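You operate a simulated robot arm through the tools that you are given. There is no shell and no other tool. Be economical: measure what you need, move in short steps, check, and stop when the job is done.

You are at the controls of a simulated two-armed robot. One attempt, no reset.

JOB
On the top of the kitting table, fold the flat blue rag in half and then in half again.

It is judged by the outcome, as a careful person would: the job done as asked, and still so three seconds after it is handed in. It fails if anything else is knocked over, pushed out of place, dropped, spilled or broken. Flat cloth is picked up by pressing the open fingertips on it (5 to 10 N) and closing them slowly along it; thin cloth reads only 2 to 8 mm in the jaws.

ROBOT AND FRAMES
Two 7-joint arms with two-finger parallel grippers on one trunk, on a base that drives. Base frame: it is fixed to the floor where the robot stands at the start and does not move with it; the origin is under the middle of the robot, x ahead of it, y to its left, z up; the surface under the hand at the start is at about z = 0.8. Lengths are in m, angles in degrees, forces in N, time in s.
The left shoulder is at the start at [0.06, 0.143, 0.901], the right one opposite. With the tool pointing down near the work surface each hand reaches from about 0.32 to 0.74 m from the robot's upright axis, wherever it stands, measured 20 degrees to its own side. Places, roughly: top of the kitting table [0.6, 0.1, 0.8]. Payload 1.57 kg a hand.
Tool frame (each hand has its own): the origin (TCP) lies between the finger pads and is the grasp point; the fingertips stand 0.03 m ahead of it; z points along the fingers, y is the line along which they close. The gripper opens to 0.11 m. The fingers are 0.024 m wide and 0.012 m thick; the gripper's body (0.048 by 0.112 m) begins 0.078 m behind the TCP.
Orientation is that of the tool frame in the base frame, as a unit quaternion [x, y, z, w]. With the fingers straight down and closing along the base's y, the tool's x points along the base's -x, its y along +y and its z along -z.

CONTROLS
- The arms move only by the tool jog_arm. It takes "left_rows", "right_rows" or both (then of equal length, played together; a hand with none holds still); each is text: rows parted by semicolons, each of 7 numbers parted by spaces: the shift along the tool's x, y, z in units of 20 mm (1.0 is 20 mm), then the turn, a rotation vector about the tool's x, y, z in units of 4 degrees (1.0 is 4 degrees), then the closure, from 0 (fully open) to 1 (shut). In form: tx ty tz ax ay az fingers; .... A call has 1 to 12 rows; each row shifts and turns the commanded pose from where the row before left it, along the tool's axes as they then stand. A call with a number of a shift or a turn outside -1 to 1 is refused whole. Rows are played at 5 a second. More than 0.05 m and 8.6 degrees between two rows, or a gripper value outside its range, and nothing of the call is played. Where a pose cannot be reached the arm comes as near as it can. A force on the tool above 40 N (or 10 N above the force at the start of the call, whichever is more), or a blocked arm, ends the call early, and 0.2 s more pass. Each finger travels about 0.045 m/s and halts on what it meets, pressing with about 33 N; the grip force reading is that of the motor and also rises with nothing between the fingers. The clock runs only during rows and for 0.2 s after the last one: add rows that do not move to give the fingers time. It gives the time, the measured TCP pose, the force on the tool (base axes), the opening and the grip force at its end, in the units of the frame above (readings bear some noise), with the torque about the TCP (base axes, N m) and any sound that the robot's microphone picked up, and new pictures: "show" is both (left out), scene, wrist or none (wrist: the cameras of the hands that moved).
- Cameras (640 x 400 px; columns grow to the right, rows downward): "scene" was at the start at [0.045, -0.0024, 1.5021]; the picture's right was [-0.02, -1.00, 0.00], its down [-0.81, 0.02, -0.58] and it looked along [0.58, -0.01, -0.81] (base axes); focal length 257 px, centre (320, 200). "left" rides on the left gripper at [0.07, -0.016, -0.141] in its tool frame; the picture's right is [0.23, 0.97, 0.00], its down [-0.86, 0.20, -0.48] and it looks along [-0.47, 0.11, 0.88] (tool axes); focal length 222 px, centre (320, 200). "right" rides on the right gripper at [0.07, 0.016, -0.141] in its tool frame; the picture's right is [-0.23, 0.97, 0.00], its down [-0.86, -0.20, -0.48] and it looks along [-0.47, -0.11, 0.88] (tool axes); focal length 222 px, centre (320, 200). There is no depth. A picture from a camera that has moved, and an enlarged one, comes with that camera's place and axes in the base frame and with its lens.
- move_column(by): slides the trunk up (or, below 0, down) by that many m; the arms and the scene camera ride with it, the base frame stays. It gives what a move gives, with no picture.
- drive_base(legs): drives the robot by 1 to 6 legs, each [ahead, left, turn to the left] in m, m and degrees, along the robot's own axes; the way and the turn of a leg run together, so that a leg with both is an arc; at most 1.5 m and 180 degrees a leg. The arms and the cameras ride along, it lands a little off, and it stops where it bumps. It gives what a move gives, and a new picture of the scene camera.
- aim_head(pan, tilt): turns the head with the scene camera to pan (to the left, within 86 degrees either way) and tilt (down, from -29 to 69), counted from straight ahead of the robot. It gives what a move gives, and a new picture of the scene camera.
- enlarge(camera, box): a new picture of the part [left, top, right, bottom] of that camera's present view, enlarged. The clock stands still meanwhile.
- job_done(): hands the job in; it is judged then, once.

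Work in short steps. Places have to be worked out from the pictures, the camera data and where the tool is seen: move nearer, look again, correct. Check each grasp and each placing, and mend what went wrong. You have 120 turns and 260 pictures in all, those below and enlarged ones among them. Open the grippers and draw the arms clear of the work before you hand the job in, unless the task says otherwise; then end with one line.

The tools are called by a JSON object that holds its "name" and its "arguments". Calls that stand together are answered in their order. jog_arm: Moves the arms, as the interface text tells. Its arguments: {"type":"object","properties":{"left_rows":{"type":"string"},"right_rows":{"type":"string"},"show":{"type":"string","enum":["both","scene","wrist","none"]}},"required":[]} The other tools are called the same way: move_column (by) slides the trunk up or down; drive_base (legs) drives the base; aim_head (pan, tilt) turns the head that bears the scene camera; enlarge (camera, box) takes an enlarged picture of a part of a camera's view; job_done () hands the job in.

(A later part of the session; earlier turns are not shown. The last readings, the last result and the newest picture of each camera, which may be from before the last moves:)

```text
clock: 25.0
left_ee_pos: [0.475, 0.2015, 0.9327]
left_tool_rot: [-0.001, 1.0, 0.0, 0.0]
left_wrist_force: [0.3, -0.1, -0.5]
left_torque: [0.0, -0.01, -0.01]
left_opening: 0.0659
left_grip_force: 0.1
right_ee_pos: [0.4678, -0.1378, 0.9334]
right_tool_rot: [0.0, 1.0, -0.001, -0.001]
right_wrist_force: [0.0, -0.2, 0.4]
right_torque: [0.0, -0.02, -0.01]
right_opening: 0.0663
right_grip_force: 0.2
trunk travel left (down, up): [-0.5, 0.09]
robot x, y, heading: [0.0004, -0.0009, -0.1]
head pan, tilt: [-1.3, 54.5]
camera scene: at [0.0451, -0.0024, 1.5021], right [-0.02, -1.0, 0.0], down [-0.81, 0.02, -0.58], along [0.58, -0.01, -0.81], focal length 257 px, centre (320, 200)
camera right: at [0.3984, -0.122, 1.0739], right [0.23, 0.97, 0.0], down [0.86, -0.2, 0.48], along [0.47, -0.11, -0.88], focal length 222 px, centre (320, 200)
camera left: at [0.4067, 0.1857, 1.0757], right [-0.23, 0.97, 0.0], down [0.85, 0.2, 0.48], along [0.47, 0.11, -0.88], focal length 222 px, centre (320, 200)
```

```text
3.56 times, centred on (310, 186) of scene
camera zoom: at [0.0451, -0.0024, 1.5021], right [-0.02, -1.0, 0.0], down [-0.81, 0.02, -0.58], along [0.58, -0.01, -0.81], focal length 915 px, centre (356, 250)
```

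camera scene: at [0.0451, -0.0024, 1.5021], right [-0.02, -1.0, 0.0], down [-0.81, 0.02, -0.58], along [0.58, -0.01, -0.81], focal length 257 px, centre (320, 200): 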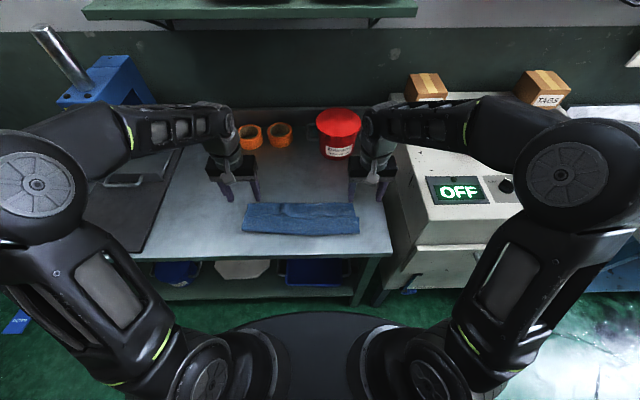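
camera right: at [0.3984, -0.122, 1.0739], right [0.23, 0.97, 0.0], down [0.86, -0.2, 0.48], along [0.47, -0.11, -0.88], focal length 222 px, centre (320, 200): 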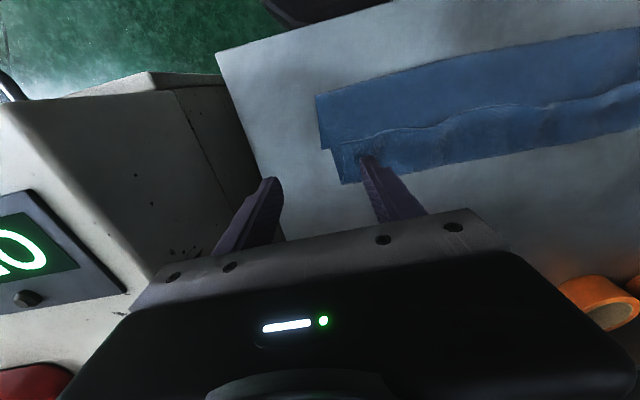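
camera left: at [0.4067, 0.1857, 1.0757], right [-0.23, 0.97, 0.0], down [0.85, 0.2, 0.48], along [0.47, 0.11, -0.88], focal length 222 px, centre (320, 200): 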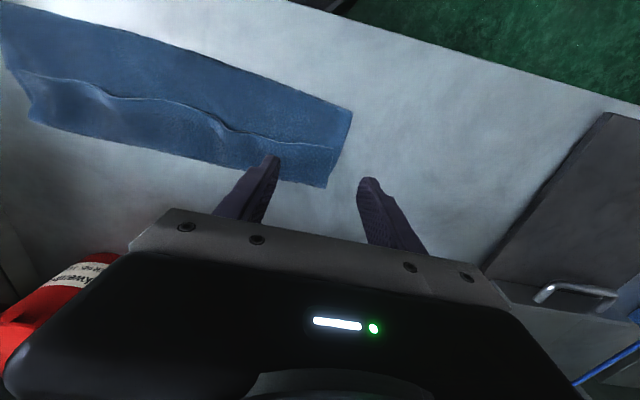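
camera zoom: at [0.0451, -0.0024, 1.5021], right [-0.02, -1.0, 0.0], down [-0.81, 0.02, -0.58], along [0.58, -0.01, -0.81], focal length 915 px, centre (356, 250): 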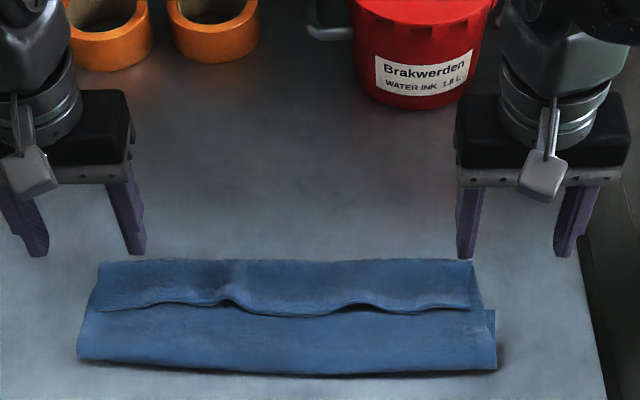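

The rag lies in a neat Z: near fold x≈0.43, far bend x≈0.535, hem on top at x≈0.48. The bend strip overhangs the bottom layer, so I'll pinch there, lift it high so the rag hangs open, and lay it flat again.

{"name": "jog_arm", "arguments": {"left_rows": "-0.7 -0.27 0 0 0 0 0.5;-0.7 -0.27 0.3 0 0 0 0.5;-0.7 -0.27 0.8 0 0 0 0.5;-0.65 -0.27 0.8 0 0 0 0.5;0 0 0.8 0 0 0 0.5;0 0 0.8 0 0 0 0.5;0 0 0.8 0 0 0 0.5;0 0 0.1 0 0 0 0.5;0 0 0.1 0 0 0 0.5;0 0 0 0 0 0 0.5", "right_rows": "-0.7 0.75 0 0 0 0 0.5;-0.7 0.75 0.3 0 0 0 0.5;-0.7 0.75 0.8 0 0 0 0.5;-0.7 0.75 0.8 0 0 0 0.5;0 0 0.8 0 0 0 0.5;0 0 0.8 0 0 0 0.5;0 0 0.8 0 0 0 0.5;0 0 0.1 0 0 0 0.5;0 0 0.1 0 0 0 0.5;0 0 0 0 0 0 0.5"}}

```text
clock: 27.2
left_ee_pos: [0.5304, 0.1806, 0.8433]
left_tool_rot: [0.001, 1.0, 0.0, 0.0]
left_wrist_force: [-0.4, 0.1, 1.0]
left_torque: [0.01, -0.01, -0.02]
left_opening: 0.0548
left_grip_force: 0.1
right_ee_pos: [0.5215, -0.0765, 0.8425]
right_tool_rot: [0.001, 1.0, 0.0, -0.001]
right_wrist_force: [-0.5, -0.2, 0.1]
right_torque: [0.01, 0.03, 0.0]
right_opening: 0.0551
right_grip_force: 0.0
trunk travel left (down, up): [-0.5, 0.09]
robot x, y, heading: [-0.0005, 0.0005, -0.2]
head pan, tilt: [-1.3, 54.5]
camera scene: at [0.045, -0.0024, 1.5021], right [-0.02, -1.0, 0.0], down [-0.81, 0.02, -0.58], along [0.58, -0.01, -0.81], focal length 257 px, centre (320, 200)
camera right: at [0.4531, -0.0621, 0.9832], right [0.23, 0.97, 0.0], down [0.86, -0.2, 0.48], along [0.47, -0.11, -0.88], focal length 222 px, centre (320, 200)
camera left: at [0.4603, 0.1642, 0.985], right [-0.23, 0.97, 0.0], down [0.85, 0.2, 0.48], along [0.47, 0.11, -0.88], focal length 222 px, centre (320, 200)
```

scene: 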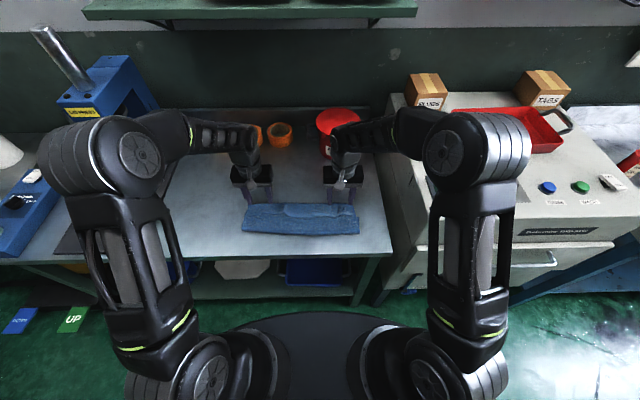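
right: 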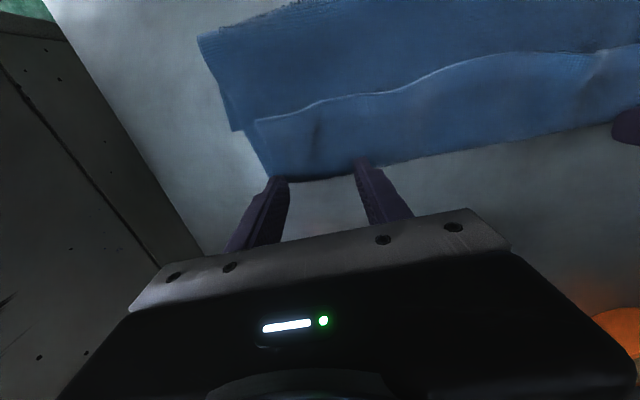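
left: 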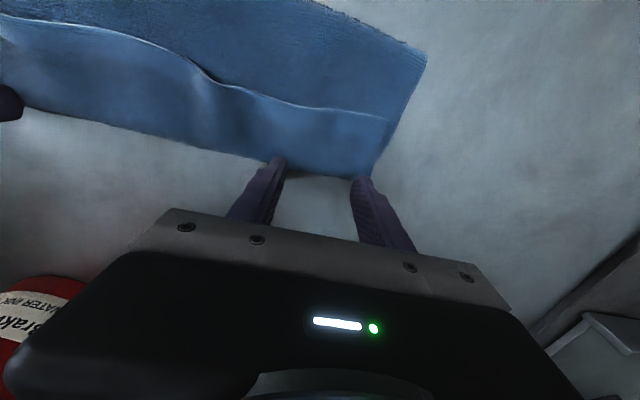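

Fingertips overlap the bend by 1–2 cm; the bottom hem ends at x≈0.475, well clear. I'll shift back slightly and press down.

{"name": "jog_arm", "arguments": {"left_rows": "0.45 0 0.1 0 0 0 0.5;0 0 0.15 0 0 0 0.5;0 0 0.15 0 0 0 0.5;0 0 0 0 0 0 0.5", "right_rows": "0.25 0.1 0.1 0 0 0 0.5;0 0 0.15 0 0 0 0.5;0 0 0.15 0 0 0 0.5;0 0 0 0 0 0 0.5", "show": "none"}}

```text
clock: 28.2
left_ee_pos: [0.5218, 0.1809, 0.8366]
left_tool_rot: [0.0, 1.0, 0.0, 0.0]
left_wrist_force: [0.9, 0.7, 3.0]
left_torque: [-0.01, 0.01, 0.02]
left_opening: 0.0549
left_grip_force: 0.1
right_ee_pos: [0.519, -0.0752, 0.8355]
right_tool_rot: [0.0, 1.0, 0.0, 0.001]
right_wrist_force: [1.9, -0.8, 9.6]
right_torque: [-0.01, 0.02, 0.02]
right_opening: 0.0548
right_grip_force: 0.0
trunk travel left (down, up): [-0.5, 0.09]
robot x, y, heading: [-0.0003, -0.0004, -0.2]
head pan, tilt: [-1.3, 54.5]
```

Contact made. Closing slowly, with a bit more press on the left.

{"name": "jog_arm", "arguments": {"left_rows": "0 0 0.1 0 0 0 0.54;0 0 0 0 0 0 0.58;0 0 0 0 0 0 0.62;0 0 0 0 0 0 0.67;0 0 0 0 0 0 0.72;0 0 0 0 0 0 0.77;0 0 0 0 0 0 0.82;0 0 0 0 0 0 0.87;0 0 0 0 0 0 0.92;0 0 0 0 0 0 0.96;0 0 0 0 0 0 1;0 0 0 0 0 0 1", "right_rows": "0 0 0 0 0 0 0.54;0 0 0 0 0 0 0.58;0 0 0 0 0 0 0.62;0 0 0 0 0 0 0.67;0 0 0 0 0 0 0.72;0 0 0 0 0 0 0.77;0 0 0 0 0 0 0.82;0 0 0 0 0 0 0.87;0 0 0 0 0 0 0.92;0 0 0 0 0 0 0.96;0 0 0 0 0 0 1;0 0 0 0 0 0 1", "show": "none"}}

{"name": "jog_arm", "arguments": {"left_rows": "0 0 -0.9 0 0 0 1;0 -0.1 -0.9 0 0 0 1;0 0 -0.9 0 0 0 1;0 0 -0.9 0 0 0 1;0 0 -0.9 0 0 0 1;0 0 -0.9 0 0 0 1;0 0 -0.9 0 0 0 1;0 0 -0.9 0 0 0 1;0 0 -0.9 0 0 0 1;0 0 -0.9 0 0 0 1;0 0 0 0 0 0 1", "right_rows": "0 0 -0.9 0 0 0 1;0 0.1 -0.9 0 0 0 1;0 0 -0.9 0 0 0 1;0 0 -0.9 0 0 0 1;0 0 -0.9 0 0 0 1;0 0 -0.9 0 0 0 1;0 0 -0.9 0 0 0 1;0 0 -0.9 0 0 0 1;0 0 -0.9 0 0 0 1;0 0 -0.9 0 0 0 1;0 0 0 0 0 0 1"}}

{"name": "enlarge", "arguments": {"camera": "scene", "box": [220, 100, 400, 212]}}

```text
clock: 30.8
left_ee_pos: [0.52, 0.1794, 0.8356]
left_tool_rot: [0.001, 1.0, -0.001, 0.001]
left_wrist_force: [-0.1, -19.6, 10.4]
left_torque: [-0.65, 0.12, 0.14]
left_opening: 0.0086
left_grip_force: 27.5
right_ee_pos: [0.5155, -0.074, 0.8348]
right_tool_rot: [0.0, 1.0, 0.002, 0.002]
right_wrist_force: [0.9, 18.1, 15.0]
right_torque: [0.63, 0.13, -0.21]
right_opening: 0.0108
right_grip_force: 28.7
trunk travel left (down, up): [-0.5, 0.09]
robot x, y, heading: [0.0018, -0.0025, -0.1]
head pan, tilt: [-1.3, 54.5]
```

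```text
clock: 33.2
left_ee_pos: [0.5227, 0.1777, 1.0132]
left_tool_rot: [0.0, 1.0, 0.0, 0.0]
left_wrist_force: [-0.1, -10.7, -0.1]
left_torque: [-0.29, 0.01, 0.06]
left_opening: 0.0077
left_grip_force: 26.9
right_ee_pos: [0.5192, -0.0729, 1.0152]
right_tool_rot: [0.0, 1.0, 0.0, -0.001]
right_wrist_force: [1.1, 9.7, 0.3]
right_torque: [0.38, -0.02, -0.05]
right_opening: 0.0078
right_grip_force: 26.9
trunk travel left (down, up): [-0.5, 0.09]
robot x, y, heading: [0.0005, -0.0003, -0.0]
head pan, tilt: [-1.3, 54.5]
camera scene: at [0.0452, -0.0024, 1.5021], right [-0.02, -1.0, 0.0], down [-0.81, 0.02, -0.58], along [0.58, -0.01, -0.81], focal length 257 px, centre (320, 200)
camera right: at [0.4486, -0.059, 1.1573], right [0.23, 0.97, 0.0], down [0.86, -0.2, 0.48], along [0.47, -0.11, -0.88], focal length 222 px, centre (320, 200)
camera left: at [0.4529, 0.1608, 1.1556], right [-0.23, 0.97, 0.0], down [0.86, 0.2, 0.48], along [0.47, 0.11, -0.88], focal length 222 px, centre (320, 200)
```

scene: 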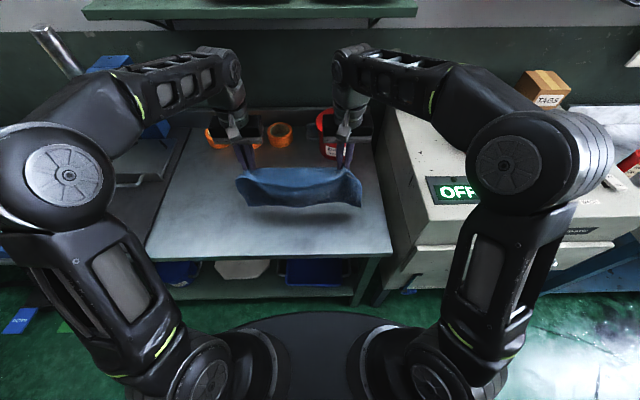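
right: 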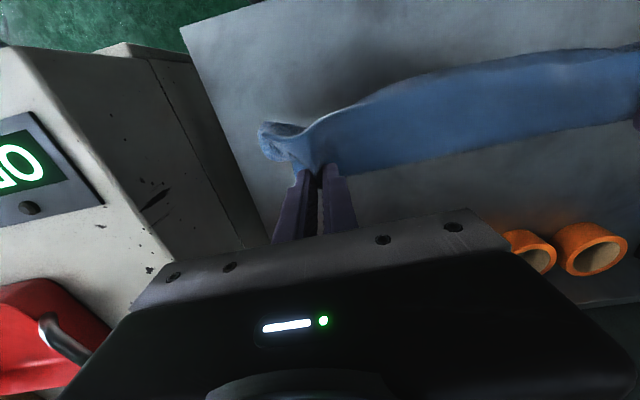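
left: 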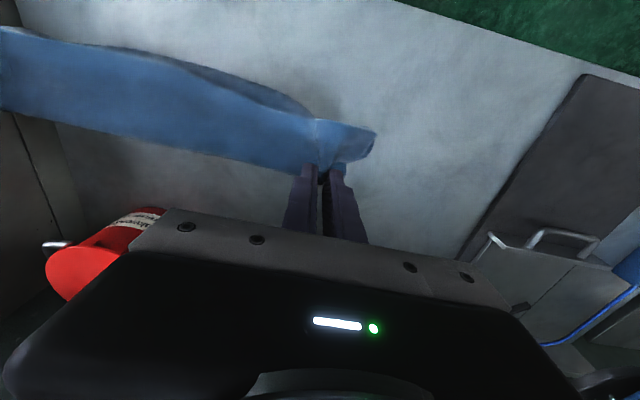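

```text
3.56 times, centred on (310, 156) of scene
camera zoom: at [0.0452, -0.0024, 1.5021], right [-0.02, -1.0, 0.0], down [-0.81, 0.02, -0.58], along [0.58, -0.01, -0.81], focal length 915 px, centre (356, 356)
```

zoom: 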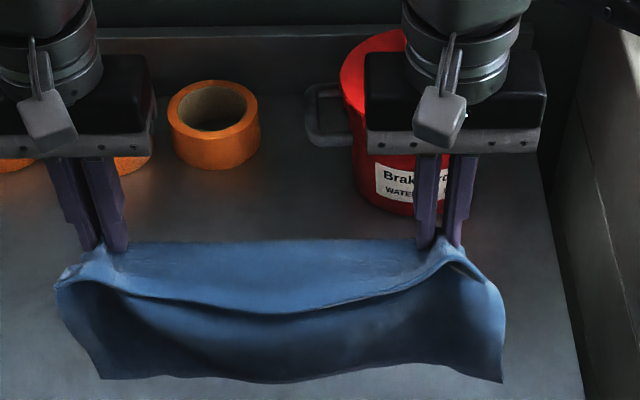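

The rag now hangs open from the bend, with the short hem on the near side and the long side straight down. I'll carry it forward so the far hem is over its original spot.

{"name": "jog_arm", "arguments": {"left_rows": "-0.3 0 -0.3 0 0 0 1;-0.6 0 -0.4 0 0 0 1;-0.75 0 -0.3 0 0 0 1;-0.8 0 0 0 0 0 1;-0.8 0 0 0 0 0 1;-0.8 0 0 0 0 0 1;-0.8 0 0 0 0 0 1;-0.7 0 0 0 0 0 1;-0.4 0 0 0 0 0 1;-0.1 0 0 0 0 0 1;0 0 0 0 0 0 1;0 0 0 0 0 0 1", "right_rows": "-0.3 0 -0.3 0 0 0 1;-0.6 0 -0.4 0 0 0 1;-0.75 0 -0.3 0 0 0 1;-0.8 0 0 0 0 0 1;-0.8 0 0 0 0 0 1;-0.8 0 0 0 0 0 1;-0.8 0 0 0 0 0 1;-0.7 0 0 0 0 0 1;-0.4 0 0 0 0 0 1;-0.1 0 0 0 0 0 1;0 0 0 0 0 0 1;0 0 0 0 0 0 1", "show": "scene"}}

{"name": "enlarge", "arguments": {"camera": "scene", "box": [220, 100, 400, 212]}}

```text
clock: 35.8
left_ee_pos: [0.5889, 0.1777, 1.0342]
left_tool_rot: [0.0, 1.0, 0.0, 0.001]
left_wrist_force: [-0.7, -10.5, -0.3]
left_torque: [-0.31, 0.01, 0.06]
left_opening: 0.0076
left_grip_force: 26.5
left hand out of reach, approached as far as the arm can: row 6, 7, 8, 9
right_ee_pos: [0.5742, -0.0738, 1.0353]
right_tool_rot: [0.0, 1.0, 0.001, 0.001]
right_wrist_force: [1.3, 10.5, -0.1]
right_torque: [0.37, 0.0, -0.08]
right_opening: 0.0076
right_grip_force: 26.9
right hand out of reach, approached as far as the arm can: row 5, 6, 7, 8, 9
trunk travel left (down, up): [-0.5, 0.09]
robot x, y, heading: [-0.0004, 0.0055, 0.2]
head pan, tilt: [-1.3, 54.5]
camera scene: at [0.0451, -0.0025, 1.5021], right [-0.02, -1.0, 0.0], down [-0.81, 0.02, -0.58], along [0.58, -0.01, -0.81], focal length 257 px, centre (320, 200)
```

scene: 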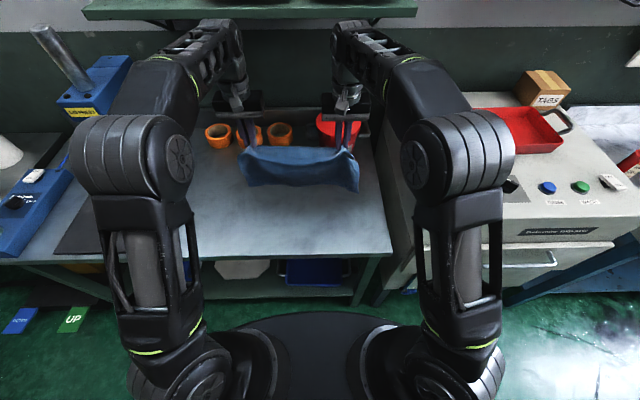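

```text
3.56 times, centred on (310, 156) of scene
camera zoom: at [0.0451, -0.0025, 1.5021], right [-0.02, -1.0, 0.0], down [-0.81, 0.02, -0.58], along [0.58, -0.01, -0.81], focal length 915 px, centre (356, 356)
```

zoom: 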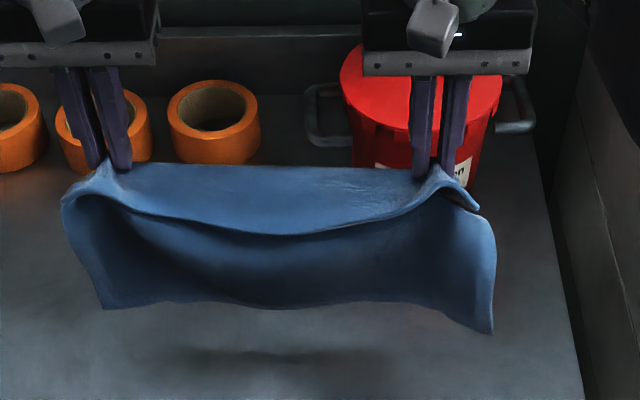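

At this height the arms reach only x≈0.58. Raising the trunk puts the shoulders higher, which gives more forward reach.

{"name": "move_column", "arguments": {"by": 0.085}}

{"name": "jog_arm", "arguments": {"left_rows": "0 0 0.8 0 0 0 1;0 0 0.8 0 0 0 1;0 0 0.8 0 0 0 1;0 0 0.8 0 0 0 1;0 0 0.5 0 0 0 1;0 0 0 0 0 0 1", "right_rows": "0 0 0.8 0 0 0 1;0 0 0.8 0 0 0 1;0 0 0.8 0 0 0 1;0 0 0.8 0 0 0 1;0 0 0.5 0 0 0 1;0 0 0 0 0 0 1"}}

```text
clock: 37.0
left_ee_pos: [0.5878, 0.1771, 1.1195]
left_tool_rot: [0.0, 1.0, 0.0, 0.001]
left_wrist_force: [-0.1, -10.7, 0.3]
left_torque: [-0.31, 0.01, 0.08]
left_opening: 0.0075
left_grip_force: 26.5
right_ee_pos: [0.5742, -0.072, 1.1201]
right_tool_rot: [0.001, 1.0, 0.002, 0.001]
right_wrist_force: [0.4, 10.2, 0.6]
right_torque: [0.39, -0.01, -0.11]
right_opening: 0.0077
right_grip_force: 27.3
trunk travel left (down, up): [-0.585, 0.005]
robot x, y, heading: [0.0015, 0.0001, 0.3]
head pan, tilt: [-1.3, 54.5]
```

```text
clock: 38.4
left_ee_pos: [0.5888, 0.1766, 1.0458]
left_tool_rot: [0.001, 1.0, 0.0, 0.001]
left_wrist_force: [-0.1, -8.9, -0.5]
left_torque: [-0.28, 0.01, 0.07]
left_opening: 0.0076
left_grip_force: 27.2
right_ee_pos: [0.5736, -0.0736, 1.0457]
right_tool_rot: [-0.001, 1.0, 0.001, 0.001]
right_wrist_force: [0.1, 8.7, -0.7]
right_torque: [0.33, 0.01, -0.1]
right_opening: 0.0075
right_grip_force: 26.3
trunk travel left (down, up): [-0.585, 0.005]
robot x, y, heading: [0.0001, -0.0007, -0.1]
head pan, tilt: [-1.3, 54.5]
camera scene: at [0.0449, -0.0024, 1.5871], right [-0.02, -1.0, 0.0], down [-0.81, 0.02, -0.58], along [0.58, -0.01, -0.81], focal length 257 px, centre (320, 200)
camera right: at [0.5047, -0.0583, 1.1871], right [0.23, 0.97, 0.0], down [0.85, -0.2, 0.48], along [0.47, -0.11, -0.88], focal length 222 px, centre (320, 200)
camera left: at [0.5193, 0.1602, 1.1875], right [-0.23, 0.97, 0.0], down [0.85, 0.2, 0.48], along [0.47, 0.11, -0.88], focal length 222 px, centre (320, 200)
```

scene: 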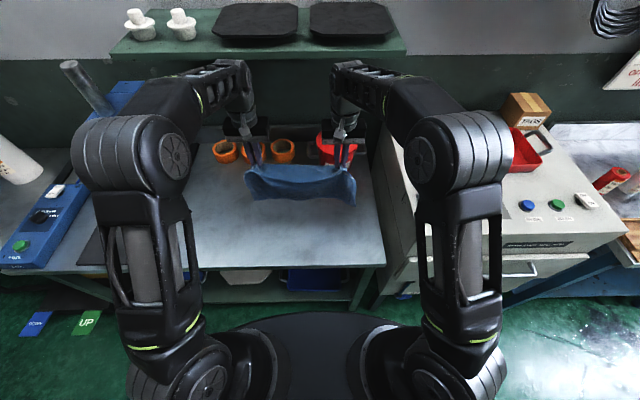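
right: 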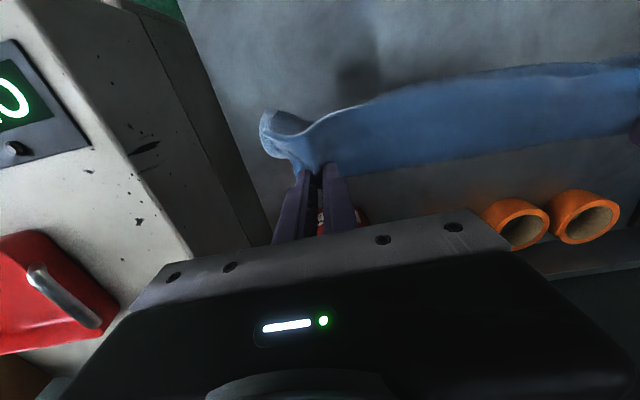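
left: 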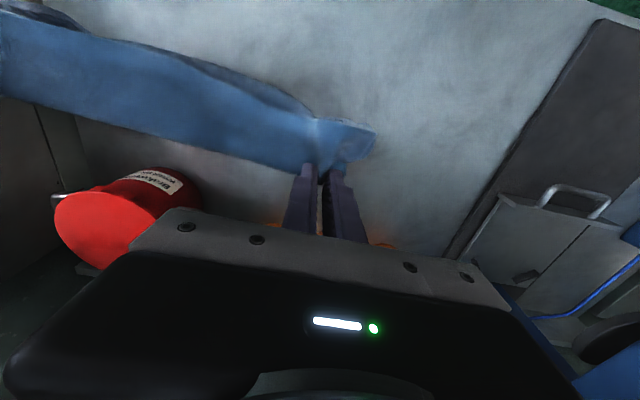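

Commands continue from the measured pose. Now forward again to x≈0.64.

{"name": "jog_arm", "arguments": {"left_rows": "-0.3 0 0 0 0 0 1;-0.6 0 0 0 0 0 1;-0.7 0 0 0 0 0 1;-0.6 0 0 0 0 0 1;-0.4 0 0 0 0 0 1;-0.2 0 0 0 0 0 1;0 0 0 0 0 0 1;0 0 0 0 0 0 1;0 0 0 0 0 0 1", "right_rows": "-0.4 0 0 0 0 0 1;-0.7 0 0 0 0 0 1;-0.8 0 0 0 0 0 1;-0.7 0 0 0 0 0 1;-0.5 0 0 0 0 0 1;-0.2 0 0 0 0 0 1;0 0 0 0 0 0 1;0 0 0 0 0 0 1;0 0 0 0 0 0 1", "show": "none"}}

{"name": "enlarge", "arguments": {"camera": "scene", "box": [200, 100, 400, 225]}}

```text
clock: 40.4
left_ee_pos: [0.643, 0.177, 1.0456]
left_tool_rot: [0.0, 1.0, -0.001, 0.001]
left_wrist_force: [-0.2, -9.4, -1.1]
left_torque: [-0.24, -0.03, 0.07]
left_opening: 0.0077
left_grip_force: 26.6
right_ee_pos: [0.6379, -0.0726, 1.049]
right_tool_rot: [-0.001, 1.0, 0.0, 0.002]
right_wrist_force: [0.1, 8.4, -1.0]
right_torque: [0.32, 0.03, -0.06]
right_opening: 0.0078
right_grip_force: 26.9
trunk travel left (down, up): [-0.585, 0.005]
robot x, y, heading: [0.0004, -0.0005, 0.0]
head pan, tilt: [-1.3, 54.5]
```

```text
3.20 times, centred on (300, 162) of scene
camera zoom: at [0.0414, -0.0024, 1.5871], right [-0.02, -1.0, 0.0], down [-0.81, 0.02, -0.58], along [0.58, -0.01, -0.81], focal length 824 px, centre (384, 320)
```

zoom: 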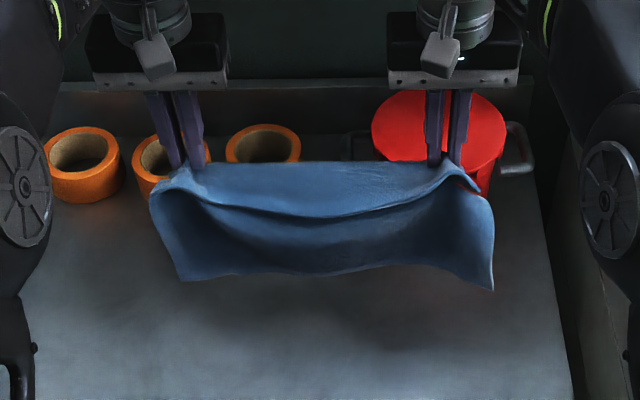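

The rag hangs freely. I'll lower it so the far hem touches the table, then arc back toward me so the long side is laid down.

{"name": "jog_arm", "arguments": {"left_rows": "0 0 0.95 0 0 0 1;0 0 0.95 0 0 0 1;0.5 0 0.3 0 0 0 1;0.9 0 0.2 0 0 0 1;0.9 0 0.3 0 0 0 1;0.9 0 0.4 0 0 0 1;0.8 0 0.4 0 0 0 1;0.75 0 0.5 0 0 0 1;0.75 0 0.6 0 0 0 1;0.65 0 0.6 0 0 0 1;0.6 0 0.7 0 0 0 1;0 0 0 0 0 0 1", "right_rows": "0 0 0.95 0 0 0 1;0 0 0.95 0 0 0 1;0.5 0 0.3 0 0 0 1;0.9 0 0.2 0 0 0 1;0.9 0 0.3 0 0 0 1;0.9 0 0.4 0 0 0 1;0.8 0 0.4 0 0 0 1;0.75 0 0.5 0 0 0 1;0.75 0 0.6 0 0 0 1;0.65 0 0.6 0 0 0 1;0.6 0 0.7 0 0 0 1;0 0 0 0 0 0 1"}}

{"name": "enlarge", "arguments": {"camera": "scene", "box": [200, 110, 400, 235]}}

```text
clock: 43.0
left_ee_pos: [0.508, 0.1783, 0.9261]
left_tool_rot: [0.0, 1.0, 0.0, 0.001]
left_wrist_force: [-0.1, -10.1, -0.5]
left_torque: [-0.27, 0.03, 0.1]
left_opening: 0.0079
left_grip_force: 27.0
right_ee_pos: [0.5061, -0.0739, 0.9279]
right_tool_rot: [0.0, 1.0, 0.002, 0.001]
right_wrist_force: [0.0, 9.5, -0.4]
right_torque: [0.37, 0.02, -0.08]
right_opening: 0.0074
right_grip_force: 26.5
trunk travel left (down, up): [-0.585, 0.005]
robot x, y, heading: [0.001, 0.0023, 0.1]
head pan, tilt: [-1.3, 54.5]
camera scene: at [0.0451, -0.0024, 1.5871], right [-0.02, -1.0, 0.0], down [-0.81, 0.02, -0.58], along [0.58, -0.01, -0.81], focal length 257 px, centre (320, 200)
camera right: at [0.4366, -0.0581, 1.0685], right [0.23, 0.97, 0.0], down [0.85, -0.2, 0.48], along [0.47, -0.11, -0.88], focal length 222 px, centre (320, 200)
camera left: at [0.4393, 0.1614, 1.0686], right [-0.23, 0.97, 0.0], down [0.85, 0.2, 0.48], along [0.47, 0.11, -0.88], focal length 222 px, centre (320, 200)
```

scene: 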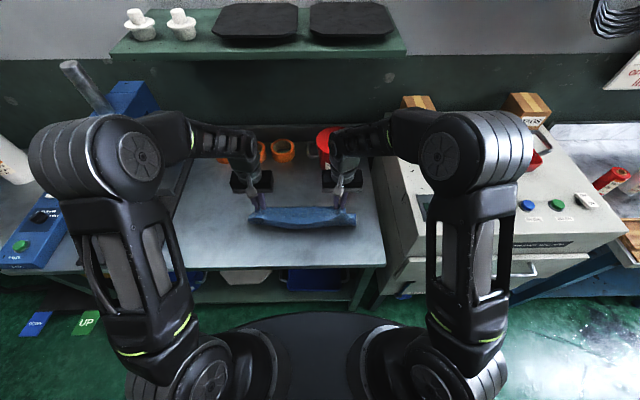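
right: 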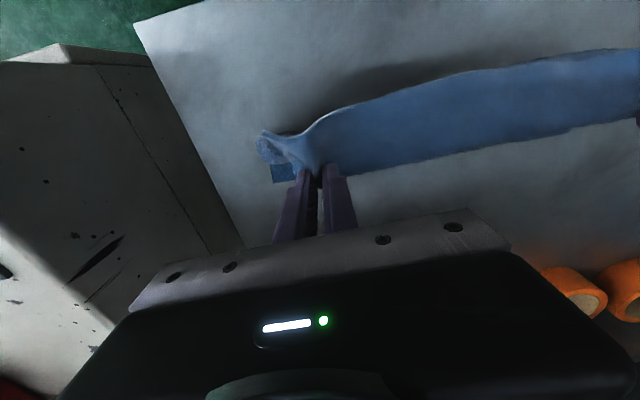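
left: 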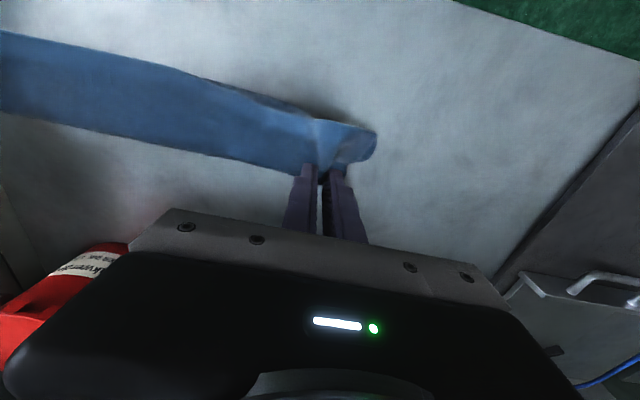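

```text
3.20 times, centred on (300, 172) of scene
camera zoom: at [0.0451, -0.0024, 1.5871], right [-0.02, -1.0, 0.0], down [-0.81, 0.02, -0.58], along [0.58, -0.01, -0.81], focal length 824 px, centre (384, 288)
```

zoom: 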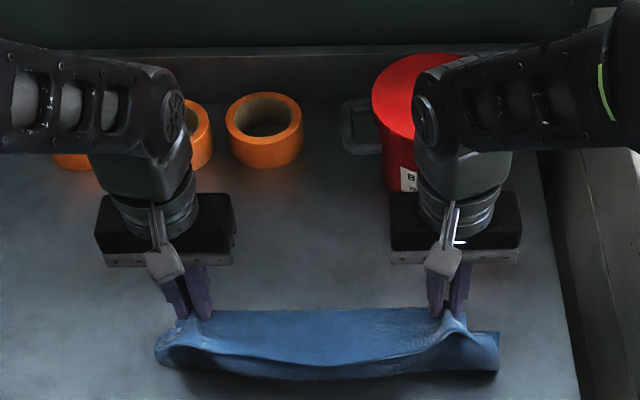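

The hem touched only late and landed around x≈0.54, so the layout would run off the near edge. I'll go forward again, put the hem down further before coming back.

{"name": "jog_arm", "arguments": {"left_rows": "0 0 -0.9 0 0 0 1;-0.2 0 -0.9 0 0 0 1;-0.5 0 -0.9 0 0 0 1;-0.9 0 -0.3 0 0 0 1;-1 0 0 0 0 0 1;-1 0 0 0 0 0 1;-1 0 0 0 0 0 1;-1 0 0 0 0 0 1;-0.9 0 0 0 0 0 1;-0.5 0 0 0 0 0 1;0 0 0 0 0 0 1;0 0 0 0 0 0 1", "right_rows": "0 0 -0.9 0 0 0 1;-0.2 0 -0.9 0 0 0 1;-0.5 0 -0.9 0 0 0 1;-0.9 0 -0.3 0 0 0 1;-1 0 0 0 0 0 1;-1 0 0 0 0 0 1;-1 0 0 0 0 0 1;-1 0 0 0 0 0 1;-0.9 0 0 0 0 0 1;-0.5 0 0 0 0 0 1;0 0 0 0 0 0 1;0 0 0 0 0 0 1", "show": "none"}}

{"name": "jog_arm", "arguments": {"left_rows": "0 0 0 0 0 0 1;0 0 0.5 0 0 0 1;0 0 0.6 0 0 0 1;0 0 0.7 0 0 0 1;0 0 0.7 0 0 0 1;0 0 0 0 0 0 1;0 0 0 0 0 0 1", "right_rows": "0 0 0 0 0 0 1;0 0 0.5 0 0 0 1;0 0 0.6 0 0 0 1;0 0 0.7 0 0 0 1;0 0 0.7 0 0 0 1;0 0 0 0 0 0 1;0 0 0 0 0 0 1"}}

{"name": "enlarge", "arguments": {"camera": "scene", "box": [200, 100, 400, 225]}}

```text
clock: 45.6
left_ee_pos: [0.6517, 0.1773, 0.9873]
left_tool_rot: [0.001, 1.0, -0.001, 0.001]
left_wrist_force: [0.2, -8.8, 0.6]
left_torque: [-0.22, 0.0, 0.05]
left_opening: 0.0075
left_grip_force: 26.7
right_ee_pos: [0.6465, -0.0728, 0.9859]
right_tool_rot: [0.0, 1.0, 0.001, 0.001]
right_wrist_force: [0.8, 8.5, -0.2]
right_torque: [0.31, -0.04, -0.05]
right_opening: 0.0075
right_grip_force: 26.6
trunk travel left (down, up): [-0.585, 0.005]
robot x, y, heading: [-0.0035, -0.0018, 0.1]
head pan, tilt: [-1.3, 54.5]
```

```text
clock: 47.2
left_ee_pos: [0.6499, 0.1793, 0.9373]
left_tool_rot: [0.001, 1.0, 0.001, 0.001]
left_wrist_force: [-0.1, -10.7, -0.5]
left_torque: [-0.27, -0.03, 0.09]
left_opening: 0.0077
left_grip_force: 26.4
right_ee_pos: [0.6465, -0.0735, 0.9384]
right_tool_rot: [0.0, 1.0, 0.001, 0.001]
right_wrist_force: [0.5, 10.4, -0.4]
right_torque: [0.35, 0.0, -0.07]
right_opening: 0.0076
right_grip_force: 26.8
trunk travel left (down, up): [-0.585, 0.005]
robot x, y, heading: [-0.0006, 0.0006, 0.1]
head pan, tilt: [-1.3, 54.5]
camera scene: at [0.0453, -0.0024, 1.5871], right [-0.02, -1.0, 0.0], down [-0.81, 0.02, -0.58], along [0.58, -0.01, -0.81], focal length 257 px, centre (320, 200)
camera right: at [0.5763, -0.0574, 1.0778], right [0.23, 0.97, 0.0], down [0.85, -0.2, 0.48], along [0.47, -0.11, -0.88], focal length 222 px, centre (320, 200)
camera left: at [0.5807, 0.1624, 1.079], right [-0.23, 0.97, 0.0], down [0.85, 0.2, 0.48], along [0.47, 0.11, -0.88], focal length 222 px, centre (320, 200)
```

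scene: 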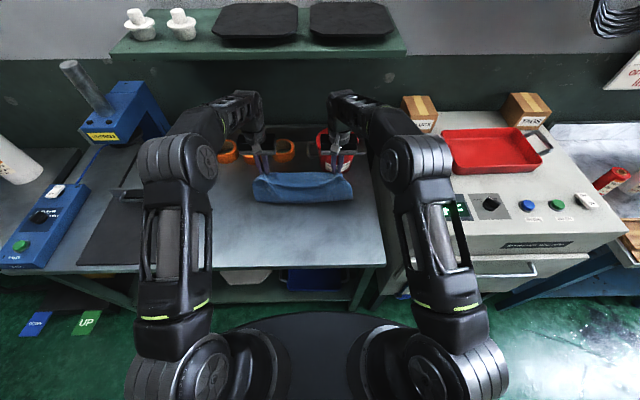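
right: 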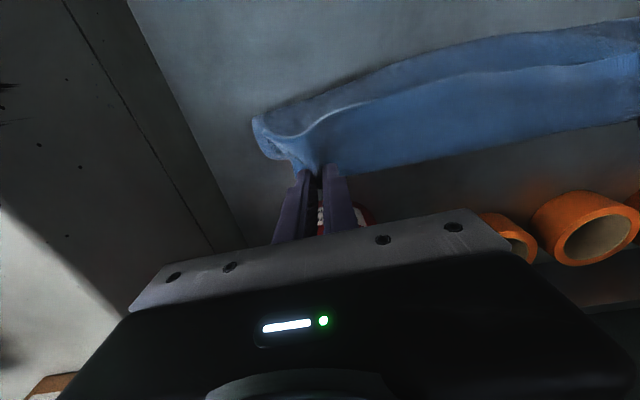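
left: 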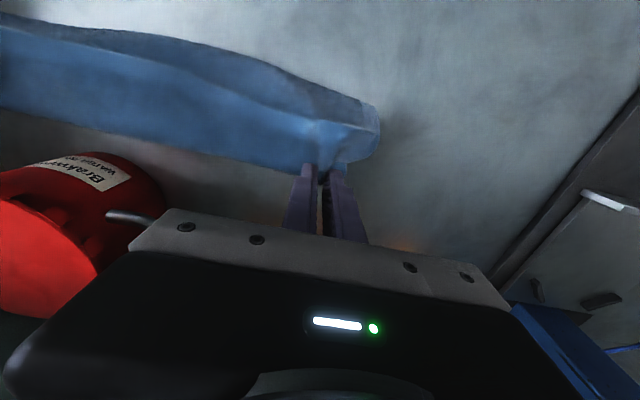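

```text
3.20 times, centred on (300, 162) of scene
camera zoom: at [0.0453, -0.0024, 1.5871], right [-0.02, -1.0, 0.0], down [-0.81, 0.02, -0.58], along [0.58, -0.01, -0.81], focal length 824 px, centre (384, 320)
```

zoom: 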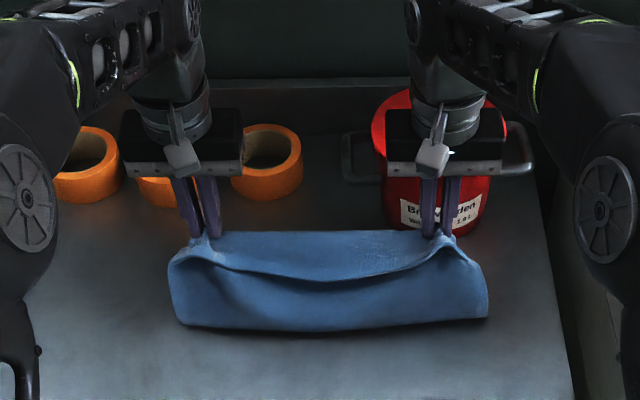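

The long side's lower end is tucked forward on the table near x≈0.60–0.65. Now I'll come back and down to lay the rest toward me.

{"name": "jog_arm", "arguments": {"left_rows": "0.5 0 0 0 0 0 1;0.8 0 0 0 0 0 1;0.9 0 0 0 0 0 1;0.9 0 0.1 0 0 0 1;0.9 0 0.2 0 0 0 1;0.9 0 0.3 0 0 0 1;0.9 0 0.4 0 0 0 1;0.8 0 0.5 0 0 0 1;0.7 0 0.6 0 0 0 1;0.5 0 0.7 0 0 0 1;0 0 0 0 0 0 1", "right_rows": "0.5 0 0 0 0 0 1;0.8 0 0 0 0 0 1;0.9 0 0 0 0 0 1;0.9 0 0.1 0 0 0 1;0.9 0 0.2 0 0 0 1;0.9 0 0.3 0 0 0 1;0.9 0 0.4 0 0 0 1;0.8 0 0.5 0 0 0 1;0.7 0 0.6 0 0 0 1;0.5 0 0.7 0 0 0 1;0 0 0 0 0 0 1"}}

{"name": "enlarge", "arguments": {"camera": "scene", "box": [200, 120, 400, 245]}}

```text
clock: 49.6
left_ee_pos: [0.496, 0.1783, 0.8812]
left_tool_rot: [0.0, 1.0, 0.001, 0.001]
left_wrist_force: [-0.5, -10.2, -0.3]
left_torque: [-0.3, 0.01, 0.07]
left_opening: 0.0076
left_grip_force: 26.5
right_ee_pos: [0.4897, -0.0737, 0.8801]
right_tool_rot: [0.0, 1.0, 0.0, 0.001]
right_wrist_force: [-0.1, 10.0, -0.1]
right_torque: [0.39, -0.01, -0.06]
right_opening: 0.0077
right_grip_force: 26.6
trunk travel left (down, up): [-0.585, 0.005]
robot x, y, heading: [-0.0006, 0.0012, 0.0]
head pan, tilt: [-1.3, 54.5]
camera scene: at [0.0449, -0.0024, 1.5871], right [-0.02, -1.0, 0.0], down [-0.81, 0.02, -0.58], along [0.58, -0.01, -0.81], focal length 257 px, centre (320, 200)
camera right: at [0.4195, -0.058, 1.0214], right [0.23, 0.97, 0.0], down [0.85, -0.2, 0.48], along [0.47, -0.11, -0.88], focal length 222 px, centre (320, 200)
camera left: at [0.4252, 0.1618, 1.0221], right [-0.23, 0.97, 0.0], down [0.85, 0.2, 0.48], along [0.47, 0.11, -0.88], focal length 222 px, centre (320, 200)
```

scene: 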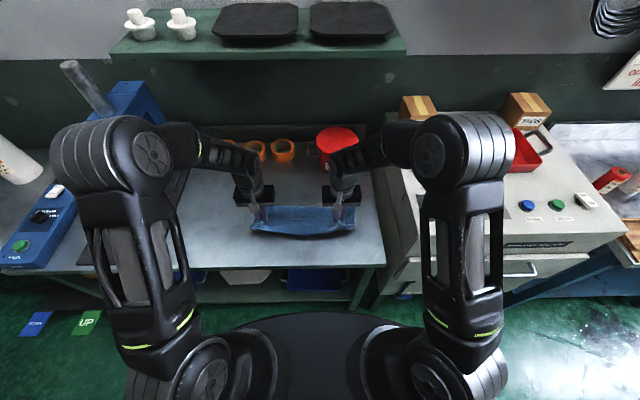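
right: 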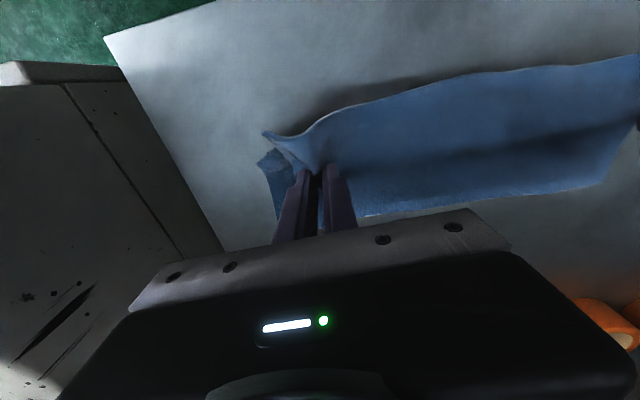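
left: 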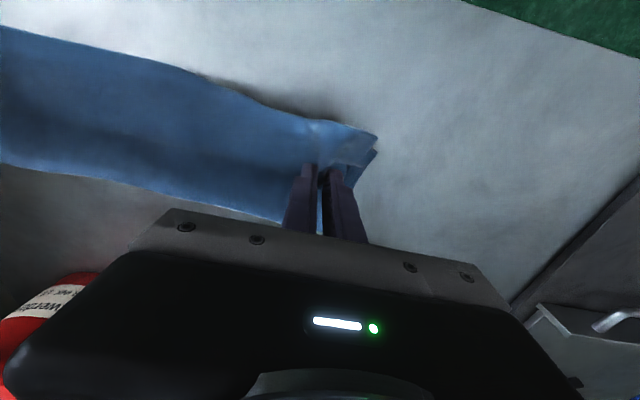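

```text
3.20 times, centred on (300, 182) of scene
camera zoom: at [0.0449, -0.0024, 1.5871], right [-0.02, -1.0, 0.0], down [-0.81, 0.02, -0.58], along [0.58, -0.01, -0.81], focal length 824 px, centre (384, 256)
```

zoom: 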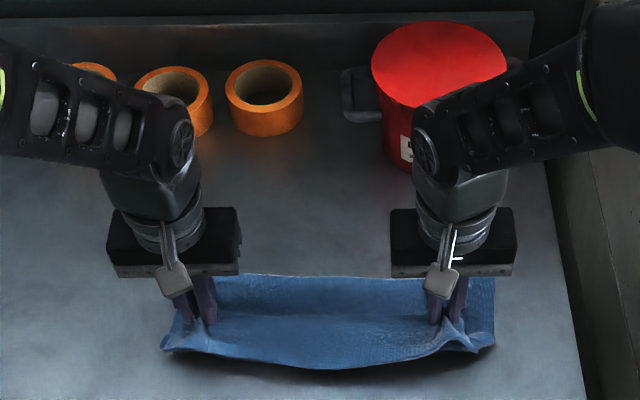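

The far hem is now visible lying flat at x≈0.575. I'll come slightly further back, then lower and release; afterwards I can press and slide the cloth to flatten it.

{"name": "jog_arm", "arguments": {"left_rows": "0.8 0 0.2 0 0 0 1;0.8 0 0.3 0 0 0 1;0.3 0 0.5 0 0 0 1;-0.3 0 0.6 0 0 0 1;-0.3 0 0.4 0 0 0 1;0 0 0 0 0 0 1;0 0 0 0 0 0 0.6;0 0 0 0 0 0 0.4;0 0 0 0 0 0 0.4", "right_rows": "0.8 0 0.2 0 0 0 1;0.8 0 0.3 0 0 0 1;0.3 0 0.5 0 0 0 1;-0.3 0 0.6 0 0 0 1;-0.3 0 0.4 0 0 0 1;0 0 0 0 0 0 1;0 0 0 0 0 0 0.6;0 0 0 0 0 0 0.4;0 0 0 0 0 0 0.4", "show": "none"}}

{"name": "jog_arm", "arguments": {"left_rows": "0 0 -0.8 0 0 0 0.4;0 0 -0.8 0 0 0 0.4;0 0.8 -1 0 0 0 0.4;0 0.9 -1 0 0 0 0.4;0 0.9 -1 0 0 0 0.4;0 0 0 0 0 0 0.4", "right_rows": "0 0 -0.8 0 0 0 0.4;0 0 -0.8 0 0 0 0.4;0 -0.8 -1 0 0 0 0.4;0 -0.9 -1 0 0 0 0.4;0 -0.9 -1 0 0 0 0.4;0 0 0 0 0 0 0.4"}}

{"name": "enlarge", "arguments": {"camera": "scene", "box": [200, 140, 400, 265]}}

```text
clock: 51.6
left_ee_pos: [0.469, 0.1775, 0.8404]
left_tool_rot: [0.0, 1.0, -0.001, 0.001]
left_wrist_force: [-0.3, 0.7, 2.7]
left_torque: [-0.01, 0.02, 0.01]
left_opening: 0.0643
left_grip_force: 0.1
right_ee_pos: [0.4627, -0.0745, 0.8418]
right_tool_rot: [0.0, 1.0, 0.0, 0.001]
right_wrist_force: [0.2, -0.4, 0.6]
right_torque: [0.0, 0.01, 0.01]
right_opening: 0.0652
right_grip_force: 0.1
trunk travel left (down, up): [-0.585, 0.005]
robot x, y, heading: [-0.0003, 0.0041, 0.2]
head pan, tilt: [-1.3, 54.5]
```

```text
clock: 53.0
left_ee_pos: [0.4692, 0.2305, 0.933]
left_tool_rot: [0.0, 1.0, 0.0, 0.0]
left_wrist_force: [-0.9, 0.2, -0.9]
left_torque: [0.03, 0.02, -0.02]
left_opening: 0.066
left_grip_force: 0.1
right_ee_pos: [0.4641, -0.1256, 0.9346]
right_tool_rot: [0.0, 1.0, 0.0, 0.001]
right_wrist_force: [0.1, -0.5, 0.4]
right_torque: [0.02, 0.06, -0.01]
right_opening: 0.0658
right_grip_force: 0.0
trunk travel left (down, up): [-0.585, 0.005]
robot x, y, heading: [-0.0029, 0.0004, -0.0]
head pan, tilt: [-1.3, 54.5]
camera scene: at [0.0456, -0.0023, 1.5871], right [-0.02, -1.0, 0.0], down [-0.81, 0.02, -0.58], along [0.58, -0.01, -0.81], focal length 257 px, centre (320, 200)
camera right: at [0.3945, -0.1098, 1.076], right [0.23, 0.97, 0.0], down [0.85, -0.2, 0.48], along [0.47, -0.11, -0.88], focal length 222 px, centre (320, 200)
camera left: at [0.3996, 0.2144, 1.075], right [-0.23, 0.97, 0.0], down [0.85, 0.2, 0.48], along [0.47, 0.11, -0.88], focal length 222 px, centre (320, 200)
```

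scene: 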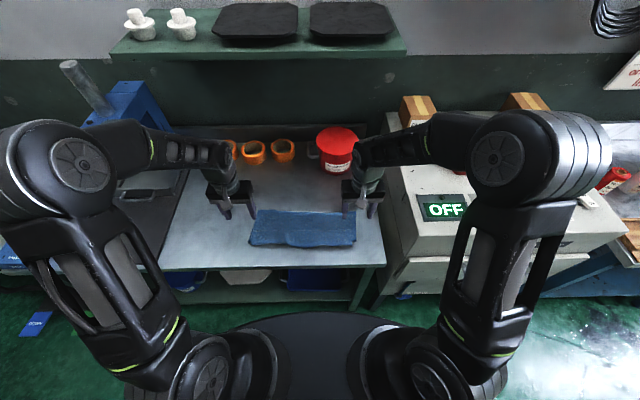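
right: 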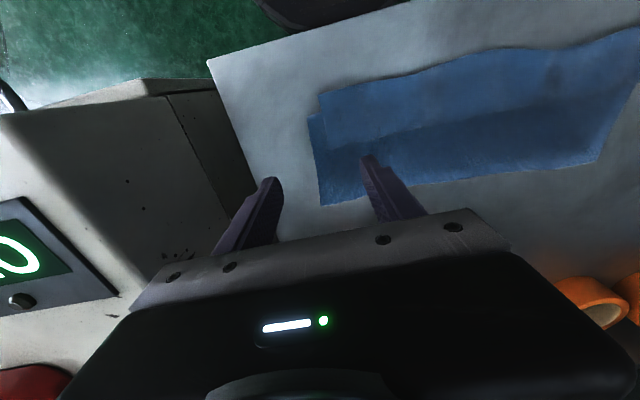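
left: 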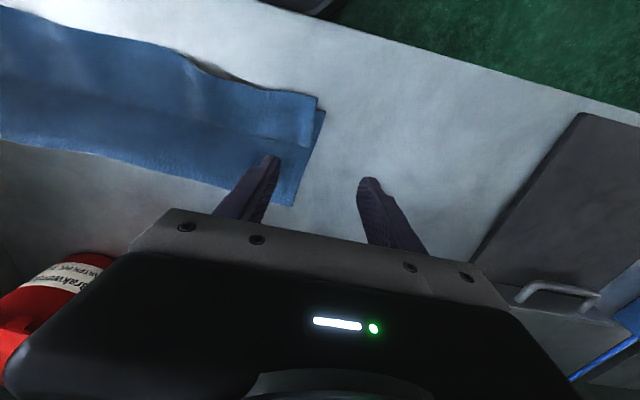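

```text
3.20 times, centred on (300, 202) of scene
camera zoom: at [0.0456, -0.0023, 1.5871], right [-0.02, -1.0, 0.0], down [-0.81, 0.02, -0.58], along [0.58, -0.01, -0.81], focal length 824 px, centre (384, 192)
```

zoom: 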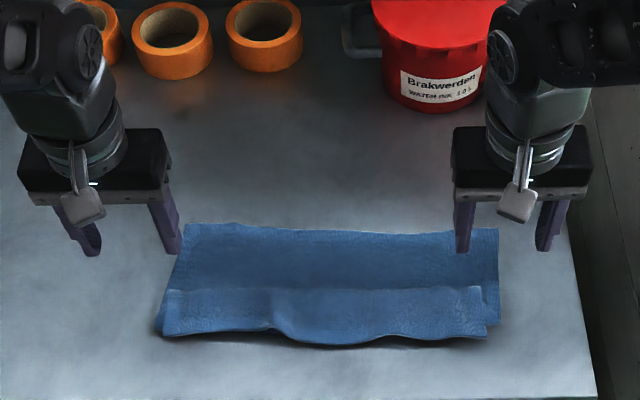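

Useful: the rag is now a flat Z with the far hem at x≈0.56, a tuck near x≈0.48, and the near hem on top at x≈0.42, slightly overhanging the layers below. If I pinch just that hem I can lift and fold directly. Closer look at both near corners.

{"name": "enlarge", "arguments": {"camera": "left", "box": [130, 30, 350, 220]}}

{"name": "enlarge", "arguments": {"camera": "right", "box": [280, 40, 500, 220]}}

```text
2.11 times, centred on (240, 125) of left
camera zoom: at [0.3996, 0.2144, 1.075], right [-0.23, 0.97, 0.0], down [0.85, 0.2, 0.48], along [0.47, 0.11, -0.88], focal length 468 px, centre (488, 358)
```

zoom: 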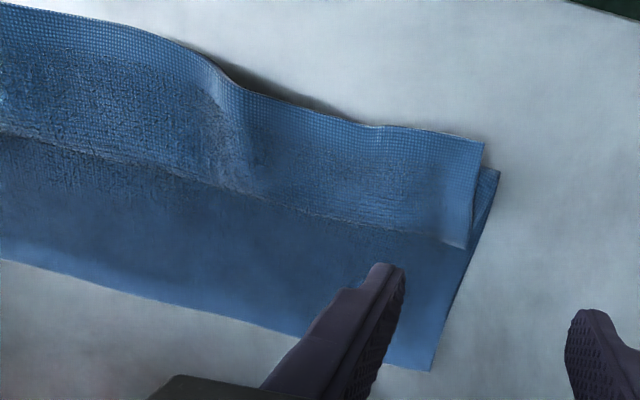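

```text
2.22 times, centred on (390, 130) of right
camera zoom: at [0.3945, -0.1098, 1.076], right [0.23, 0.97, 0.0], down [0.85, -0.2, 0.48], along [0.47, -0.11, -0.88], focal length 494 px, centre (164, 356)
```

zoom: 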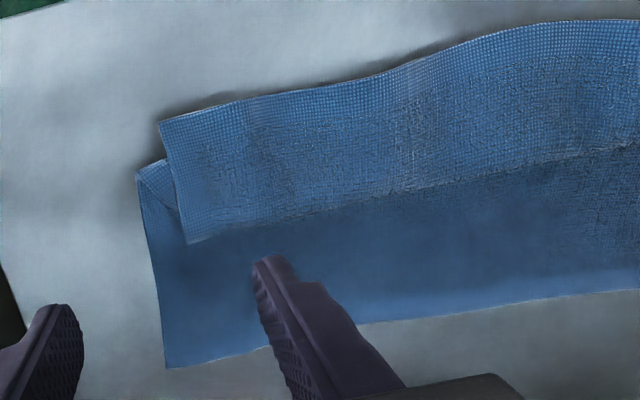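

The hem overhangs the tuck by about 2 cm on the right (x≈0.411) and 1 cm on the left (x≈0.42–0.425), so I can pinch only the hem. I'll move over it with narrower openings.

{"name": "jog_arm", "arguments": {"left_rows": "0.6 -0.63 0 0 0 0 0.62;0.6 -0.63 0 0 0 0 0.62;0.6 -0.63 0.3 0 0 0 0.62;0.63 -0.63 0.8 0 0 0 0.62;0 0 0.8 0 0 0 0.62;0 0 0.8 0 0 0 0.62;0 0 0.8 0 0 0 0.62;0 0 0.8 0 0 0 0.62;0 0 0 0 0 0 0.62", "right_rows": "0.63 0.57 0 0 0 0 0.62;0.63 0.57 0 0 0 0 0.62;0.63 0.57 0.3 0 0 0 0.62;0.63 0.57 0.8 0 0 0 0.62;0 0 0.8 0 0 0 0.62;0 0 0.8 0 0 0 0.62;0 0 0.8 0 0 0 0.62;0 0 0.8 0 0 0 0.62;0 0 0 0 0 0 0.62"}}

```text
clock: 55.0
left_ee_pos: [0.4197, 0.1799, 0.8472]
left_tool_rot: [-0.001, 1.0, 0.001, 0.002]
left_wrist_force: [0.9, -0.5, -0.1]
left_torque: [0.0, 0.0, -0.02]
left_opening: 0.0416
left_grip_force: 0.1
right_ee_pos: [0.4141, -0.08, 0.8475]
right_tool_rot: [0.001, 1.0, 0.001, 0.002]
right_wrist_force: [-0.1, -0.1, -0.7]
right_torque: [0.01, -0.01, -0.03]
right_opening: 0.0415
right_grip_force: 0.0
trunk travel left (down, up): [-0.585, 0.005]
robot x, y, heading: [0.0017, 0.0042, 0.0]
head pan, tilt: [-1.3, 54.5]
camera scene: at [0.0447, -0.0025, 1.5871], right [-0.02, -1.0, 0.0], down [-0.81, 0.02, -0.58], along [0.58, -0.01, -0.81], focal length 257 px, centre (320, 200)
camera right: at [0.3436, -0.0647, 0.988], right [0.23, 0.97, 0.0], down [0.85, -0.2, 0.48], along [0.47, -0.11, -0.88], focal length 222 px, centre (320, 200)
camera left: at [0.3495, 0.1639, 0.9887], right [-0.23, 0.97, 0.0], down [0.85, 0.2, 0.48], along [0.47, 0.11, -0.88], focal length 222 px, centre (320, 200)
```

scene: 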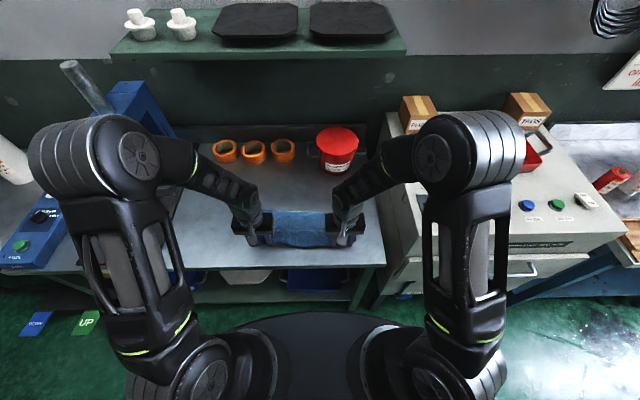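
right: 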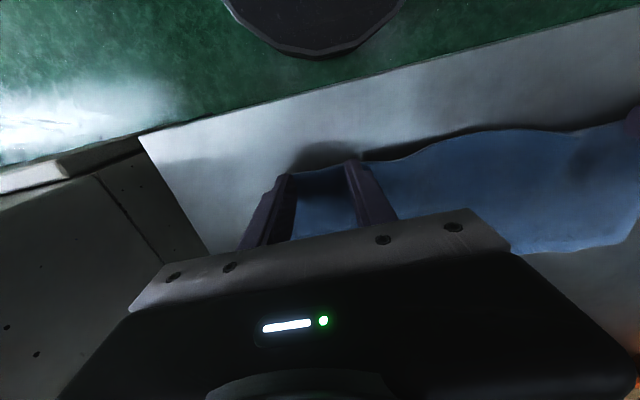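
left: 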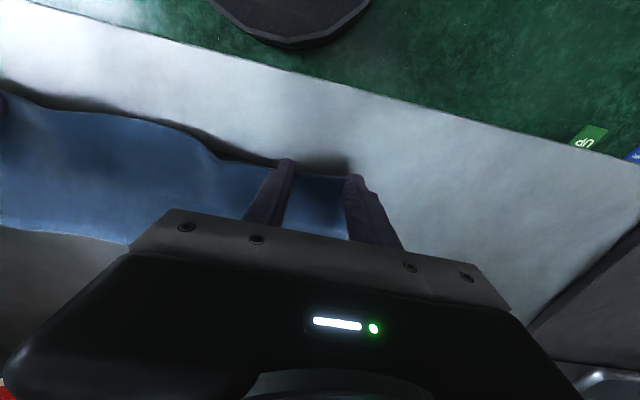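

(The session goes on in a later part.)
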